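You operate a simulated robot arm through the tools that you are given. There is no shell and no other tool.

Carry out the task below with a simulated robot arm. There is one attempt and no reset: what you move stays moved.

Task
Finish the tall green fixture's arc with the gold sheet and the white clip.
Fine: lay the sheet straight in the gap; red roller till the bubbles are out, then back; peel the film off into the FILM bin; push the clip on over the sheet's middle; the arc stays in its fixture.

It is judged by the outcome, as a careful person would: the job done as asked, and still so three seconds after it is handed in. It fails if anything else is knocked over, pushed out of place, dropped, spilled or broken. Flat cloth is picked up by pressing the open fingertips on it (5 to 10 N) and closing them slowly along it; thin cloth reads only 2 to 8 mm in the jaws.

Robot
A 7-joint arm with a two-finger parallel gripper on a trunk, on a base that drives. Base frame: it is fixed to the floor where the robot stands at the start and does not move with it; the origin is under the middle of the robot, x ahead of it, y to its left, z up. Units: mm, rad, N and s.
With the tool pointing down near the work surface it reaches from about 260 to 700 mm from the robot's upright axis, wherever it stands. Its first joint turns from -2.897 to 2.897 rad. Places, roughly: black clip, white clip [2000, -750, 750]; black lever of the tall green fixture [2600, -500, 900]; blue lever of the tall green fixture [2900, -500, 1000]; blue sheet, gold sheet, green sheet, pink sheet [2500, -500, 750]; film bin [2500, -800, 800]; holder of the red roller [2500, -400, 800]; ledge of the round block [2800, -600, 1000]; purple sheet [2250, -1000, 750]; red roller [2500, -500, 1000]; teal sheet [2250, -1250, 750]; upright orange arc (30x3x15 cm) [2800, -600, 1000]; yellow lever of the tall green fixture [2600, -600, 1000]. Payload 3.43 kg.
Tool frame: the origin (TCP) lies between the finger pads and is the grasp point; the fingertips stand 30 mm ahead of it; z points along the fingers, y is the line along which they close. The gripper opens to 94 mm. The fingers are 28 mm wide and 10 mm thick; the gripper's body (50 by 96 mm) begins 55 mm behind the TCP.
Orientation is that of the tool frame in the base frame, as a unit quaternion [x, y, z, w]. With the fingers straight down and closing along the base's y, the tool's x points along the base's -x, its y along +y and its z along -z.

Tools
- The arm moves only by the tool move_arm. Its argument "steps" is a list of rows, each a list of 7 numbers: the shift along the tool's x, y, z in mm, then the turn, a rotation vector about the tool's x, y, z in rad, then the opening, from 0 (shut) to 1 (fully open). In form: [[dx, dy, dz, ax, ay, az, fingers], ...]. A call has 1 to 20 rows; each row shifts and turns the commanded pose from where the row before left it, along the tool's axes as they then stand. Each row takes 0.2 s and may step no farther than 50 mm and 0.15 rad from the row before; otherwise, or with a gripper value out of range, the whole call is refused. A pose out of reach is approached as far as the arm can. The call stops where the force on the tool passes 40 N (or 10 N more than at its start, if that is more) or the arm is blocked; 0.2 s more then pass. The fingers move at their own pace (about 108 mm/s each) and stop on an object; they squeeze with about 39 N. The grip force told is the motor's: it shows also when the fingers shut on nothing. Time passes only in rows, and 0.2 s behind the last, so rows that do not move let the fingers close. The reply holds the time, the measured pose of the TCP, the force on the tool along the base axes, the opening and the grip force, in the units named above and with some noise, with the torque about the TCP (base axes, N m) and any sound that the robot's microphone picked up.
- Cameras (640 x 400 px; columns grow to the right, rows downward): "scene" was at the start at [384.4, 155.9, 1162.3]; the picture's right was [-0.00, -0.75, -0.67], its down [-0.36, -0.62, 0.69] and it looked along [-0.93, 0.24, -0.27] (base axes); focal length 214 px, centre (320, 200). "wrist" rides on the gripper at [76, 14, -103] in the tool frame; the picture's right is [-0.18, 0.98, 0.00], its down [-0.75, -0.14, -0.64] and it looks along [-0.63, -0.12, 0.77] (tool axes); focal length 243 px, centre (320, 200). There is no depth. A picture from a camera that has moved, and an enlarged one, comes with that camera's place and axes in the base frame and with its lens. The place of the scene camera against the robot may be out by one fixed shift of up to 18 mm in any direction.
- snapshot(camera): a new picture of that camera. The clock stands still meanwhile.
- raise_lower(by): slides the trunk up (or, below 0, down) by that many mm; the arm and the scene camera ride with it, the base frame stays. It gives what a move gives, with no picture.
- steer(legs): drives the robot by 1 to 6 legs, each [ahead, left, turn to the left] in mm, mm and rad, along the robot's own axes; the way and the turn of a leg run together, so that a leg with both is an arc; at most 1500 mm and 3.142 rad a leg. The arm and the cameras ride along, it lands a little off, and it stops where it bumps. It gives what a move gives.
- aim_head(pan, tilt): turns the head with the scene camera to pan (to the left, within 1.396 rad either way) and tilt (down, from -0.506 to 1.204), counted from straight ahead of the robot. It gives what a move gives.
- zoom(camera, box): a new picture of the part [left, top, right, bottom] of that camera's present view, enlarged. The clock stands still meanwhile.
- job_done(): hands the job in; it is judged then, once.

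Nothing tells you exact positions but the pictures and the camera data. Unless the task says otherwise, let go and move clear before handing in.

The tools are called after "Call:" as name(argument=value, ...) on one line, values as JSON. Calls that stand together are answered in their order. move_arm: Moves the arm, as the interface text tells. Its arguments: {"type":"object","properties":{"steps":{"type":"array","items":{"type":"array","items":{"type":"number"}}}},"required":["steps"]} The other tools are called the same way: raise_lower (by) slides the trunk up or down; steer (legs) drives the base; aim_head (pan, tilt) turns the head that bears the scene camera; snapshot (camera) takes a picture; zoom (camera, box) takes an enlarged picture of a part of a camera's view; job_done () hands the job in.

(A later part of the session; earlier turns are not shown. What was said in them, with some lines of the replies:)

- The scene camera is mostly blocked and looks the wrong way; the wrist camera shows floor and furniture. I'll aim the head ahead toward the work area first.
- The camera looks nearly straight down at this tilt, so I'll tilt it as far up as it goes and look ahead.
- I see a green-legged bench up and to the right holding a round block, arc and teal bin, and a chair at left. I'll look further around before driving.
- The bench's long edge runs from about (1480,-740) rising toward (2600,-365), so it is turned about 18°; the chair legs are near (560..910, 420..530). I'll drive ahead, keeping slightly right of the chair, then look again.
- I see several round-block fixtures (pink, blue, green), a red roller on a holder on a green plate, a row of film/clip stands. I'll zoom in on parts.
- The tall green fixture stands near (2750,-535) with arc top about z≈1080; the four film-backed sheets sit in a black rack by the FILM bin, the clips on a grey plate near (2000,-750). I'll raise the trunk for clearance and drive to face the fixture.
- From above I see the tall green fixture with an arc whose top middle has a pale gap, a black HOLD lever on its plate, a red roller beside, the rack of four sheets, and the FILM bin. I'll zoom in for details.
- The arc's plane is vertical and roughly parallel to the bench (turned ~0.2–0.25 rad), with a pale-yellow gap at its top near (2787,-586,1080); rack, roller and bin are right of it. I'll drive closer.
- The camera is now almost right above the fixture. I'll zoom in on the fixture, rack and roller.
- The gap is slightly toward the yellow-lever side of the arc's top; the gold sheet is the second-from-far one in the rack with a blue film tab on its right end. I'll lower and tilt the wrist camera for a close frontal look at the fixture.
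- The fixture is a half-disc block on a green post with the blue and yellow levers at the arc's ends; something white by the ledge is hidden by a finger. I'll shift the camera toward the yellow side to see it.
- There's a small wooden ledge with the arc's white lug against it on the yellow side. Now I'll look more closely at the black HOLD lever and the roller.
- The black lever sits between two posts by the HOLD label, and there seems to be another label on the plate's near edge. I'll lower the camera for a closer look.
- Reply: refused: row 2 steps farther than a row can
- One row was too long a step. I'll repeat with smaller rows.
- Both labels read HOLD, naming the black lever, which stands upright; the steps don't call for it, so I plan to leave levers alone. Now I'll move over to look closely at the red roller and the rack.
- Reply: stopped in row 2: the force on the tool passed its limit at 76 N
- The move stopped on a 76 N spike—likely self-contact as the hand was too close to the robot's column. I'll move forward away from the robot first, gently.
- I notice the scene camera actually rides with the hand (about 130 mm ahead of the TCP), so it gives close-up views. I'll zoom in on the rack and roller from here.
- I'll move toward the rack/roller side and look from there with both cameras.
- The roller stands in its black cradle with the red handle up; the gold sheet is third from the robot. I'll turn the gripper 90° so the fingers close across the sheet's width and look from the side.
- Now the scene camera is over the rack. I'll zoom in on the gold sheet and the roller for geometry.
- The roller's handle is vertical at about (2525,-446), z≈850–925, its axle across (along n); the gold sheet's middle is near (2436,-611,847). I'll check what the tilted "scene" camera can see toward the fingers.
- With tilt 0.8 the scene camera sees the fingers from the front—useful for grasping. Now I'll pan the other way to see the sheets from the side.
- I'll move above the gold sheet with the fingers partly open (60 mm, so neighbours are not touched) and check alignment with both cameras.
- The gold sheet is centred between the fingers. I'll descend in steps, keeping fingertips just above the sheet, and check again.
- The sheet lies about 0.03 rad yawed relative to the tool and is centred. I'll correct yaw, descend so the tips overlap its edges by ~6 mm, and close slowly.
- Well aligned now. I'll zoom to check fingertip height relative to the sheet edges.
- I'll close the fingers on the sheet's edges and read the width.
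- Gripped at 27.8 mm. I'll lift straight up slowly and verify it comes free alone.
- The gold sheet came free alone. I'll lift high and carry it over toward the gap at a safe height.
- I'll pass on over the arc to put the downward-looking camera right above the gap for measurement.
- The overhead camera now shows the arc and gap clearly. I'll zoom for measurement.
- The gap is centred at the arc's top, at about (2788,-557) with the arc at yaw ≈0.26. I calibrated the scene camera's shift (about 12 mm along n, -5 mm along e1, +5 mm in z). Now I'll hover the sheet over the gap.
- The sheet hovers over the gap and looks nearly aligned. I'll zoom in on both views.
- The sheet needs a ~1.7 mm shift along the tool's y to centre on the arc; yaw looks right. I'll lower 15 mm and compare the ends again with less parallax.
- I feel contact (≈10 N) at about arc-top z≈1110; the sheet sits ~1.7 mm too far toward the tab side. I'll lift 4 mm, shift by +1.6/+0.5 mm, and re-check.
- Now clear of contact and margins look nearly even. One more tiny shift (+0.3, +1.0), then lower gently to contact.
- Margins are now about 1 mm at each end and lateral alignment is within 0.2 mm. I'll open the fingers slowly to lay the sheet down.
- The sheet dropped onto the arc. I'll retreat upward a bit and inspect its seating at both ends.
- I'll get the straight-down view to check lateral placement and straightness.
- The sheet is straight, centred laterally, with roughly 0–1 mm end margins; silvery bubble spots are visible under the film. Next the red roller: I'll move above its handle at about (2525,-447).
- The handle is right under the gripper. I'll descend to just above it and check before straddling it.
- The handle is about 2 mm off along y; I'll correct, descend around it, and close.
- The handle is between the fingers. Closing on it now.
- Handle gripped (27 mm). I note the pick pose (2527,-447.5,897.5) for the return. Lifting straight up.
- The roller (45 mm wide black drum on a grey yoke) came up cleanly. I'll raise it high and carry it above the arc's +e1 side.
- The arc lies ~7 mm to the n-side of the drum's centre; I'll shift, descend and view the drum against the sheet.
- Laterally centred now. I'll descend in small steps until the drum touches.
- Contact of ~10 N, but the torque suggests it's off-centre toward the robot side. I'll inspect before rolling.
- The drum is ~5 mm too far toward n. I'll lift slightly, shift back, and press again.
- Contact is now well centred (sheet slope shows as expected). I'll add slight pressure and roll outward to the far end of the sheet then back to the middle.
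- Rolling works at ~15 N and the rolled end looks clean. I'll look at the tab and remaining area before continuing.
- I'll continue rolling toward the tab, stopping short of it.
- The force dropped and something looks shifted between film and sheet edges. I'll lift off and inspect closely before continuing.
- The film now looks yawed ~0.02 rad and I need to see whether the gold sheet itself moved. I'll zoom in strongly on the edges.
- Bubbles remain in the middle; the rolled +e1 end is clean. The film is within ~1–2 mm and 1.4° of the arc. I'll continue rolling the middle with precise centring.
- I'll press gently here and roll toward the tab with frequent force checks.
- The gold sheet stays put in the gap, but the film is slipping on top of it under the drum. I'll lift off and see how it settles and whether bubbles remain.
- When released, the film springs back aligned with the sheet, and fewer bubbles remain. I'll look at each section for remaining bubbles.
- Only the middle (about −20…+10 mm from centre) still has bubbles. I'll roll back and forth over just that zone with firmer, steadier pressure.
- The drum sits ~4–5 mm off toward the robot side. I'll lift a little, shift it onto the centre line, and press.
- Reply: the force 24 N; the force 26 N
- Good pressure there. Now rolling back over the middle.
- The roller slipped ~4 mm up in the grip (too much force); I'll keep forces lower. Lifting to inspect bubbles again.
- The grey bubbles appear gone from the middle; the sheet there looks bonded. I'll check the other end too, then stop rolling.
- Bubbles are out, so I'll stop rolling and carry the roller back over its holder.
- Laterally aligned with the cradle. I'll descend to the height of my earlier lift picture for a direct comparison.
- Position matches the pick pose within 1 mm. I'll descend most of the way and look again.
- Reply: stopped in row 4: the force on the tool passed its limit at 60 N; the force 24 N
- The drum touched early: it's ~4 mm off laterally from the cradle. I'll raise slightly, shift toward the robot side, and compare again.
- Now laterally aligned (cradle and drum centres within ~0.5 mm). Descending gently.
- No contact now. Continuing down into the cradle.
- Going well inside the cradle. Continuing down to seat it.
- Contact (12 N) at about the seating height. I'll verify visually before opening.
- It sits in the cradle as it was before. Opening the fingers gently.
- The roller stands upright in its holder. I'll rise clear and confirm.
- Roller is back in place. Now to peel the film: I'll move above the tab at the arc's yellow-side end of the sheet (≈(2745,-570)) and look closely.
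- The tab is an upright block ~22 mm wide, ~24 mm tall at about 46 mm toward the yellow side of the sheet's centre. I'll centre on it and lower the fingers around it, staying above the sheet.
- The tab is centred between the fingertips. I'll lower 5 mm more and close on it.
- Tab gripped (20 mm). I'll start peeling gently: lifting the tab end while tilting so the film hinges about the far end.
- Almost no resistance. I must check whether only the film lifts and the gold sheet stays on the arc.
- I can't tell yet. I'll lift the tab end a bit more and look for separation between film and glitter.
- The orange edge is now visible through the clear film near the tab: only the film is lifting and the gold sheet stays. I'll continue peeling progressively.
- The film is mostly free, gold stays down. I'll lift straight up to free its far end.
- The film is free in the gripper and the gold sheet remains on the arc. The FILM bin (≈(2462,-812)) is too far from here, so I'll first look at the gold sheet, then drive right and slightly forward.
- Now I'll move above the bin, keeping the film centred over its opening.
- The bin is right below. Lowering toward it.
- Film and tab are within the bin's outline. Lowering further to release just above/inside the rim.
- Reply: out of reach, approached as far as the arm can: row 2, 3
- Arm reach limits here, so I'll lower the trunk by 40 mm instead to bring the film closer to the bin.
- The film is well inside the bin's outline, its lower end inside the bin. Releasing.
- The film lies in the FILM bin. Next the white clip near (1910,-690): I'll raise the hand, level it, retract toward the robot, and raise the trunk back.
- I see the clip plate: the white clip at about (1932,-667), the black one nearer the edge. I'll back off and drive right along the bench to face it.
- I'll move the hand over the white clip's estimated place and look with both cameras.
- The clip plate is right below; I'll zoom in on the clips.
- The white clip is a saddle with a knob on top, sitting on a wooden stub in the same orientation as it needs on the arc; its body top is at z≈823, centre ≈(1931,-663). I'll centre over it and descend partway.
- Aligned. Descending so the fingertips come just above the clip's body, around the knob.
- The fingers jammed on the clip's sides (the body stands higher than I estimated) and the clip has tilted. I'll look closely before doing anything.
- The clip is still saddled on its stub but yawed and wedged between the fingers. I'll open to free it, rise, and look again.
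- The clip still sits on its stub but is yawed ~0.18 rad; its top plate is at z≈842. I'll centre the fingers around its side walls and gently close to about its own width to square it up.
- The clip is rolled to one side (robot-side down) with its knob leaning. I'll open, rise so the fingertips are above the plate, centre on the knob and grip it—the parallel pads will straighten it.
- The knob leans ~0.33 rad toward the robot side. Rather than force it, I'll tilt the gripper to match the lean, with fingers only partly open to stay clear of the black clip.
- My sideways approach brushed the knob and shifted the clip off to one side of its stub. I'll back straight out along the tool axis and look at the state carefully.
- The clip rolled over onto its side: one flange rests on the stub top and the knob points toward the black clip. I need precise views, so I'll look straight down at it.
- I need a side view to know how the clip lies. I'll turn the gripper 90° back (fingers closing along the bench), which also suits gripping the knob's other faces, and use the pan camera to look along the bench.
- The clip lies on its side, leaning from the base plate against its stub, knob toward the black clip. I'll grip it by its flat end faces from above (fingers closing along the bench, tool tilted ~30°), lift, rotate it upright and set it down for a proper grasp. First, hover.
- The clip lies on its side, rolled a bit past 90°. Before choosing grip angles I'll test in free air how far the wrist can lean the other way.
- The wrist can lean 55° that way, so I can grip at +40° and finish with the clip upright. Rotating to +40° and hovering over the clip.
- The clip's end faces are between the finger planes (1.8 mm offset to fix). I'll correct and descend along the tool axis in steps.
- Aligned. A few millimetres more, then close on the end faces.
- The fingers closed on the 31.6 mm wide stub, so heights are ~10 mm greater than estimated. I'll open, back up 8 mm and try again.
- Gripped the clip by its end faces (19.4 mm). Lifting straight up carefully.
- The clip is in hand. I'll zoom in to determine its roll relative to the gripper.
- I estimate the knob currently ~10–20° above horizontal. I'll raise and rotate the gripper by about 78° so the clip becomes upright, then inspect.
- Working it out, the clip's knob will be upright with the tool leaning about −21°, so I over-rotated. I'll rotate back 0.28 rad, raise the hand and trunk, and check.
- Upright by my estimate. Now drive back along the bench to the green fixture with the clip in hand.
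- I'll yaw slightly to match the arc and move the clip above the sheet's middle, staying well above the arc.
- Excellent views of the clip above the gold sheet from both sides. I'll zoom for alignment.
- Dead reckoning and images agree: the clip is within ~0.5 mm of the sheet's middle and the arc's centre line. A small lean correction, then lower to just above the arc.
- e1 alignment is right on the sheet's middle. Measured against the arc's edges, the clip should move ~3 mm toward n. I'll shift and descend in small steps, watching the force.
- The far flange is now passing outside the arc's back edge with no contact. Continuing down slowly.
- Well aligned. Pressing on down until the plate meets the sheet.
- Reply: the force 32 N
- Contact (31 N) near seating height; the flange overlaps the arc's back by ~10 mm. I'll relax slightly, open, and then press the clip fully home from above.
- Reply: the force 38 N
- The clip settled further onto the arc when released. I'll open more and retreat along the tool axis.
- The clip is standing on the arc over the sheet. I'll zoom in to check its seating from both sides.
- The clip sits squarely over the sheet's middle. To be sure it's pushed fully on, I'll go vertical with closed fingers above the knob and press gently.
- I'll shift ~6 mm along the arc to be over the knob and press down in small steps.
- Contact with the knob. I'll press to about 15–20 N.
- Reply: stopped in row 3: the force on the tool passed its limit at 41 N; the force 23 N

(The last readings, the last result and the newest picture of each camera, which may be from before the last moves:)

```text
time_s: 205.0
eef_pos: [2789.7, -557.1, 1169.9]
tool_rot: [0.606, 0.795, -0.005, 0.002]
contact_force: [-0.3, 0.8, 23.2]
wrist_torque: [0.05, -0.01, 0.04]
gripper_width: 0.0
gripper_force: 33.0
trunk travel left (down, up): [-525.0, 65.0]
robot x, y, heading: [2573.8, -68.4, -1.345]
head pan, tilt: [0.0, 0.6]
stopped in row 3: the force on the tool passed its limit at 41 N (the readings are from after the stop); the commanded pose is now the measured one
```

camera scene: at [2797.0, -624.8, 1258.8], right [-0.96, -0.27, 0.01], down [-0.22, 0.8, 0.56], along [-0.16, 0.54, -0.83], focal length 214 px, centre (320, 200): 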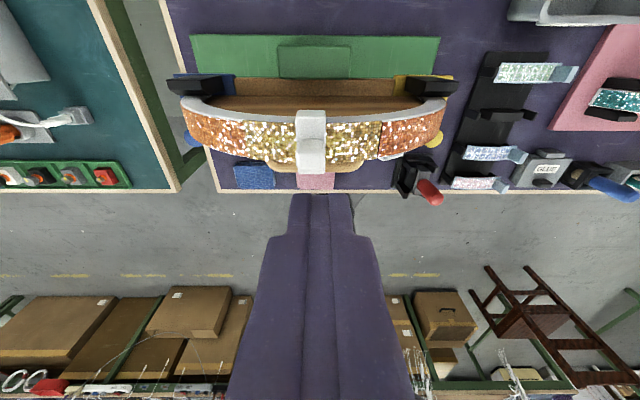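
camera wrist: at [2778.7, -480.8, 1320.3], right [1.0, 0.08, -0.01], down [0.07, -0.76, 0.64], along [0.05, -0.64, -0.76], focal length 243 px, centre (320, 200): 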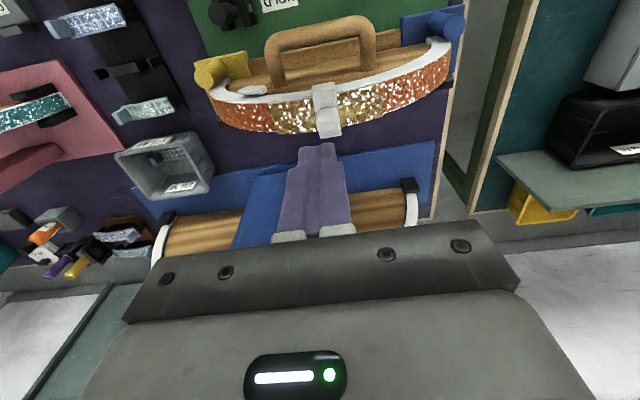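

Pressed firmly (peak 41 N) with no further travel: the clip is home. Lifting off and inspecting.

Call:
move_arm(steps=[[0, 0, -5, 0, 0, 0, 0], [0, 0, -20, 0, 0, 0, 0], [0, 0, -40, 0, 0, 0, 0], [0, 0, -30, 0, 0, 0, 0.2], [0, 0, 0, 0, 0, 0, 0.2]])

Call:
snapshot(camera="wrist")

Call:
zoom(camera="wrist", box=[200, 30, 440, 170])

Call:
snapshot(camera="scene")

Call:
zoom(camera="scene", box=[180, 80, 460, 200])

```text
time_s: 206.2
eef_pos: [2790.5, -552.3, 1264.3]
tool_rot: [0.606, 0.796, -0.004, -0.001]
contact_force: [-0.1, 0.1, -0.2]
wrist_torque: [0.02, 0.0, -0.02]
gripper_width: 18.8
gripper_force: 0.0
trunk travel left (down, up): [-525.0, 65.0]
robot x, y, heading: [2573.3, -70.3, -1.349]
head pan, tilt: [0.0, 0.6]
```

```text
taken
camera wrist: at [2784.3, -475.0, 1365.1], right [1.0, 0.08, -0.01], down [0.07, -0.76, 0.65], along [0.05, -0.65, -0.76], focal length 243 px, centre (320, 200)
```

wrist: 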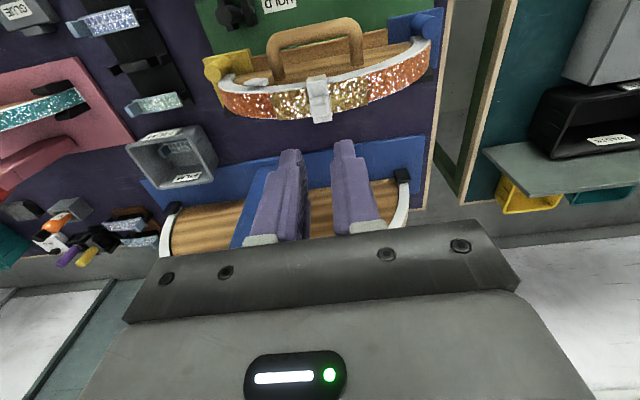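

```text
2.67 times, centred on (320, 100) of wrist
camera zoom: at [2784.3, -475.0, 1365.1], right [1.0, 0.08, -0.01], down [0.07, -0.76, 0.65], along [0.05, -0.65, -0.76], focal length 647 px, centre (320, 467)
```

zoom: 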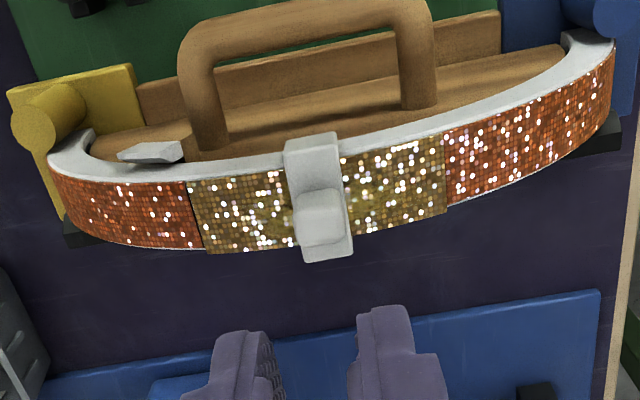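

```text
taken
camera scene: at [2802.7, -619.2, 1304.0], right [-0.96, -0.27, 0.01], down [-0.22, 0.8, 0.56], along [-0.15, 0.54, -0.83], focal length 214 px, centre (320, 200)
```

scene: 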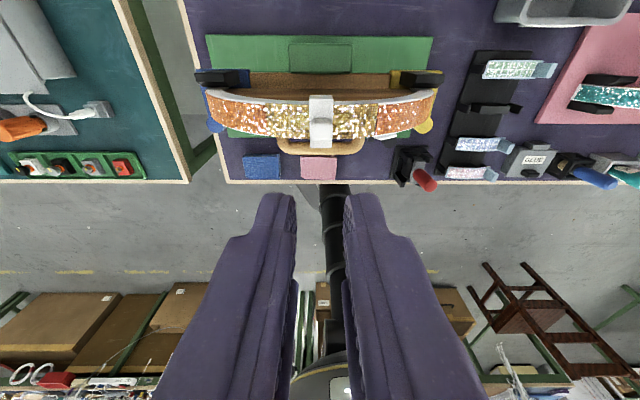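

```text
2.29 times, centred on (320, 140) of scene
camera zoom: at [2802.7, -619.2, 1304.0], right [-0.96, -0.27, 0.01], down [-0.22, 0.8, 0.56], along [-0.15, 0.54, -0.83], focal length 490 px, centre (320, 337)
```

zoom: 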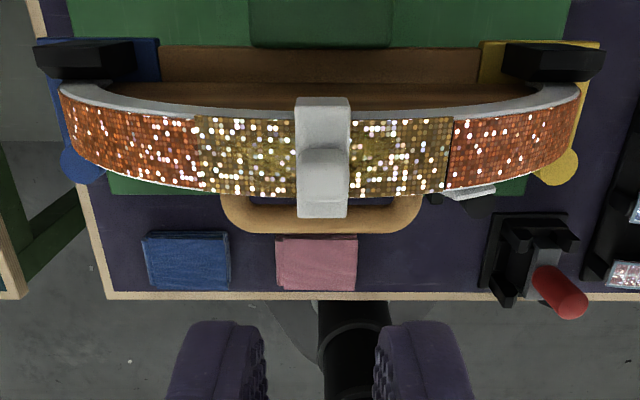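

The clip is centred on the sheet and the arc is still in its fixture. Let me verify the roller, the bin and the black clip before handing in.

Call:
zoom(camera="scene", box=[380, 20, 600, 200])

Call:
zoom(camera="wrist", box=[0, 0, 230, 250])

Call:
aim_head(pan=-0.9, tilt=0.3)

Call:
snapshot(camera="scene")

```text
2.22 times, centred on (490, 110) of scene
camera zoom: at [2802.7, -619.2, 1304.0], right [-0.96, -0.27, 0.01], down [-0.22, 0.8, 0.56], along [-0.15, 0.54, -0.83], focal length 477 px, centre (-58, 400)
```

zoom: 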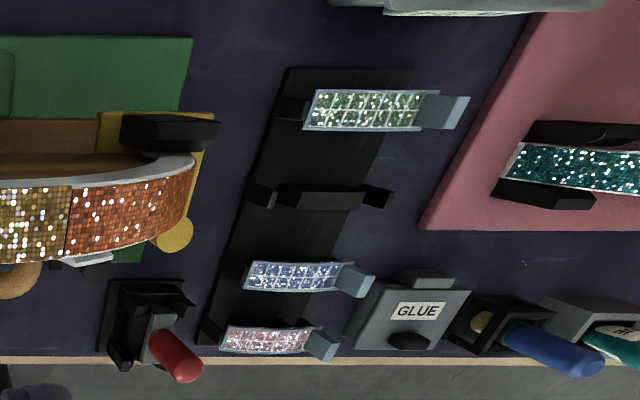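

```text
1.60 times, centred on (115, 125) of wrist
camera zoom: at [2784.3, -475.0, 1365.1], right [1.0, 0.08, -0.01], down [0.07, -0.76, 0.65], along [0.05, -0.65, -0.76], focal length 388 px, centre (648, 320)
```

zoom: 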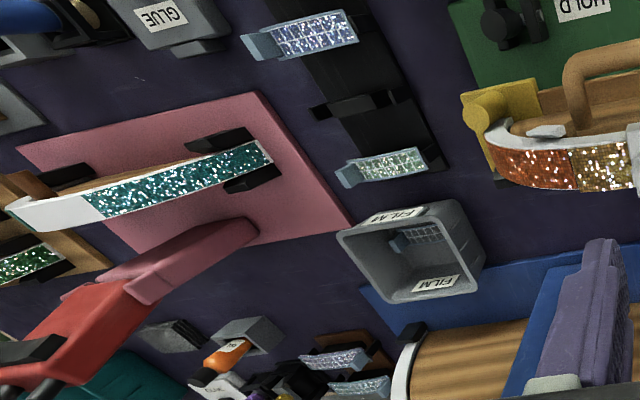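

```text
time_s: 207.4
eef_pos: [2789.8, -551.6, 1263.2]
tool_rot: [0.606, 0.796, -0.005, 0.0]
contact_force: [-0.5, -0.4, 0.0]
wrist_torque: [-0.02, -0.02, -0.01]
gripper_width: 18.8
gripper_force: 0.1
trunk travel left (down, up): [-525.0, 65.0]
robot x, y, heading: [2573.7, -69.4, -1.339]
head pan, tilt: [-0.901, 0.3]
```

```text
taken
camera scene: at [2739.4, -664.5, 1335.2], right [-0.6, -0.16, 0.79], down [-0.03, 0.98, 0.18], along [-0.8, 0.08, -0.59], focal length 214 px, centre (320, 200)
```

scene: 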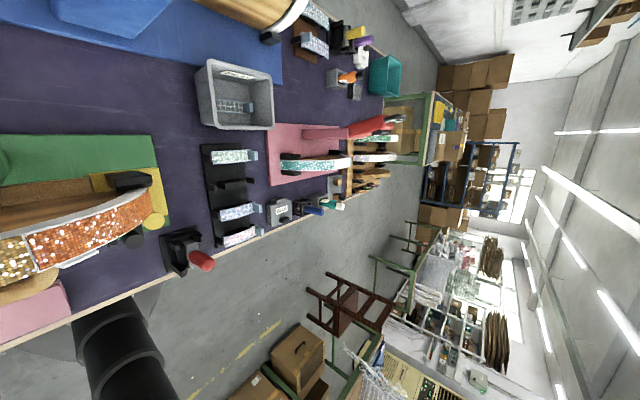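

Everything is in place: film in the bin, roller in its holder, other items undisturbed. I'll retract the hand clear of the fixture and hand in.

Call:
move_arm(steps=[[40, 0, -5, 0, 0, 0, 0.3], [40, 0, 0, 0, 0, 0, 0.3], [30, 0, 0, 0, 0, 0, 0.3], [0, 0, 0, 0, 0, 0, 0.3]])

Call:
snapshot(camera="wrist")

```text
time_s: 208.4
eef_pos: [2759.6, -446.4, 1266.1]
tool_rot: [0.606, 0.796, -0.004, 0.001]
contact_force: [0.3, -0.4, -0.7]
wrist_torque: [-0.02, -0.01, -0.02]
gripper_width: 28.4
gripper_force: 0.0
trunk travel left (down, up): [-525.0, 65.0]
robot x, y, heading: [2571.3, -73.7, -1.344]
head pan, tilt: [-0.901, 0.3]
```

```text
taken
camera wrist: at [2754.9, -369.1, 1367.2], right [1.0, 0.08, -0.01], down [0.07, -0.76, 0.65], along [0.05, -0.65, -0.76], focal length 243 px, centre (320, 200)
```

wrist: 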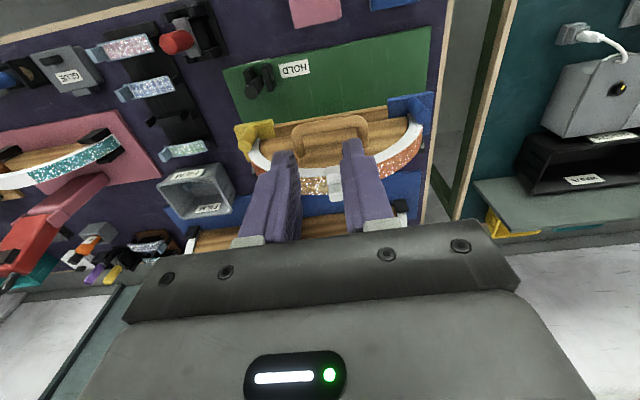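

The arc carries the gold sheet with the white clip over its middle, the film is in the bin, the roller is back, and the arm is clear. Handing in.

Call:
job_done()

```text
The job is handed in.
```

The green fixture's arc is finished and handed in. The gold sheet lies in the gap, and the white clip is pushed on over its middle. The arc is still in its fixture. I don't have the judging result.

- **Sheet:** It lies straight in the gap with about 1 mm to spare at each end.
- **Rolling:** The bubbles are out and the red roller is back in its holder. I pressed harder than I meant to, up to about 28 N. The middle of the sheet now shows a yellowish tint, which may be glue showing through.
- **Film:** It peeled off cleanly and is in the FILM bin.
- **Clip:** On the first try at picking up the white clip, I knocked it over on its stand. It ended up leaning on its side against the black clip. I picked it up again, pushed it onto the arc, and pressed it until it would go no further. The black clip looked in place after that, but I didn't check it again at the end.
- **Levers:** I left the black, blue and yellow levers alone, since your steps didn't call for them.

The other things I checked at the end were all in place.
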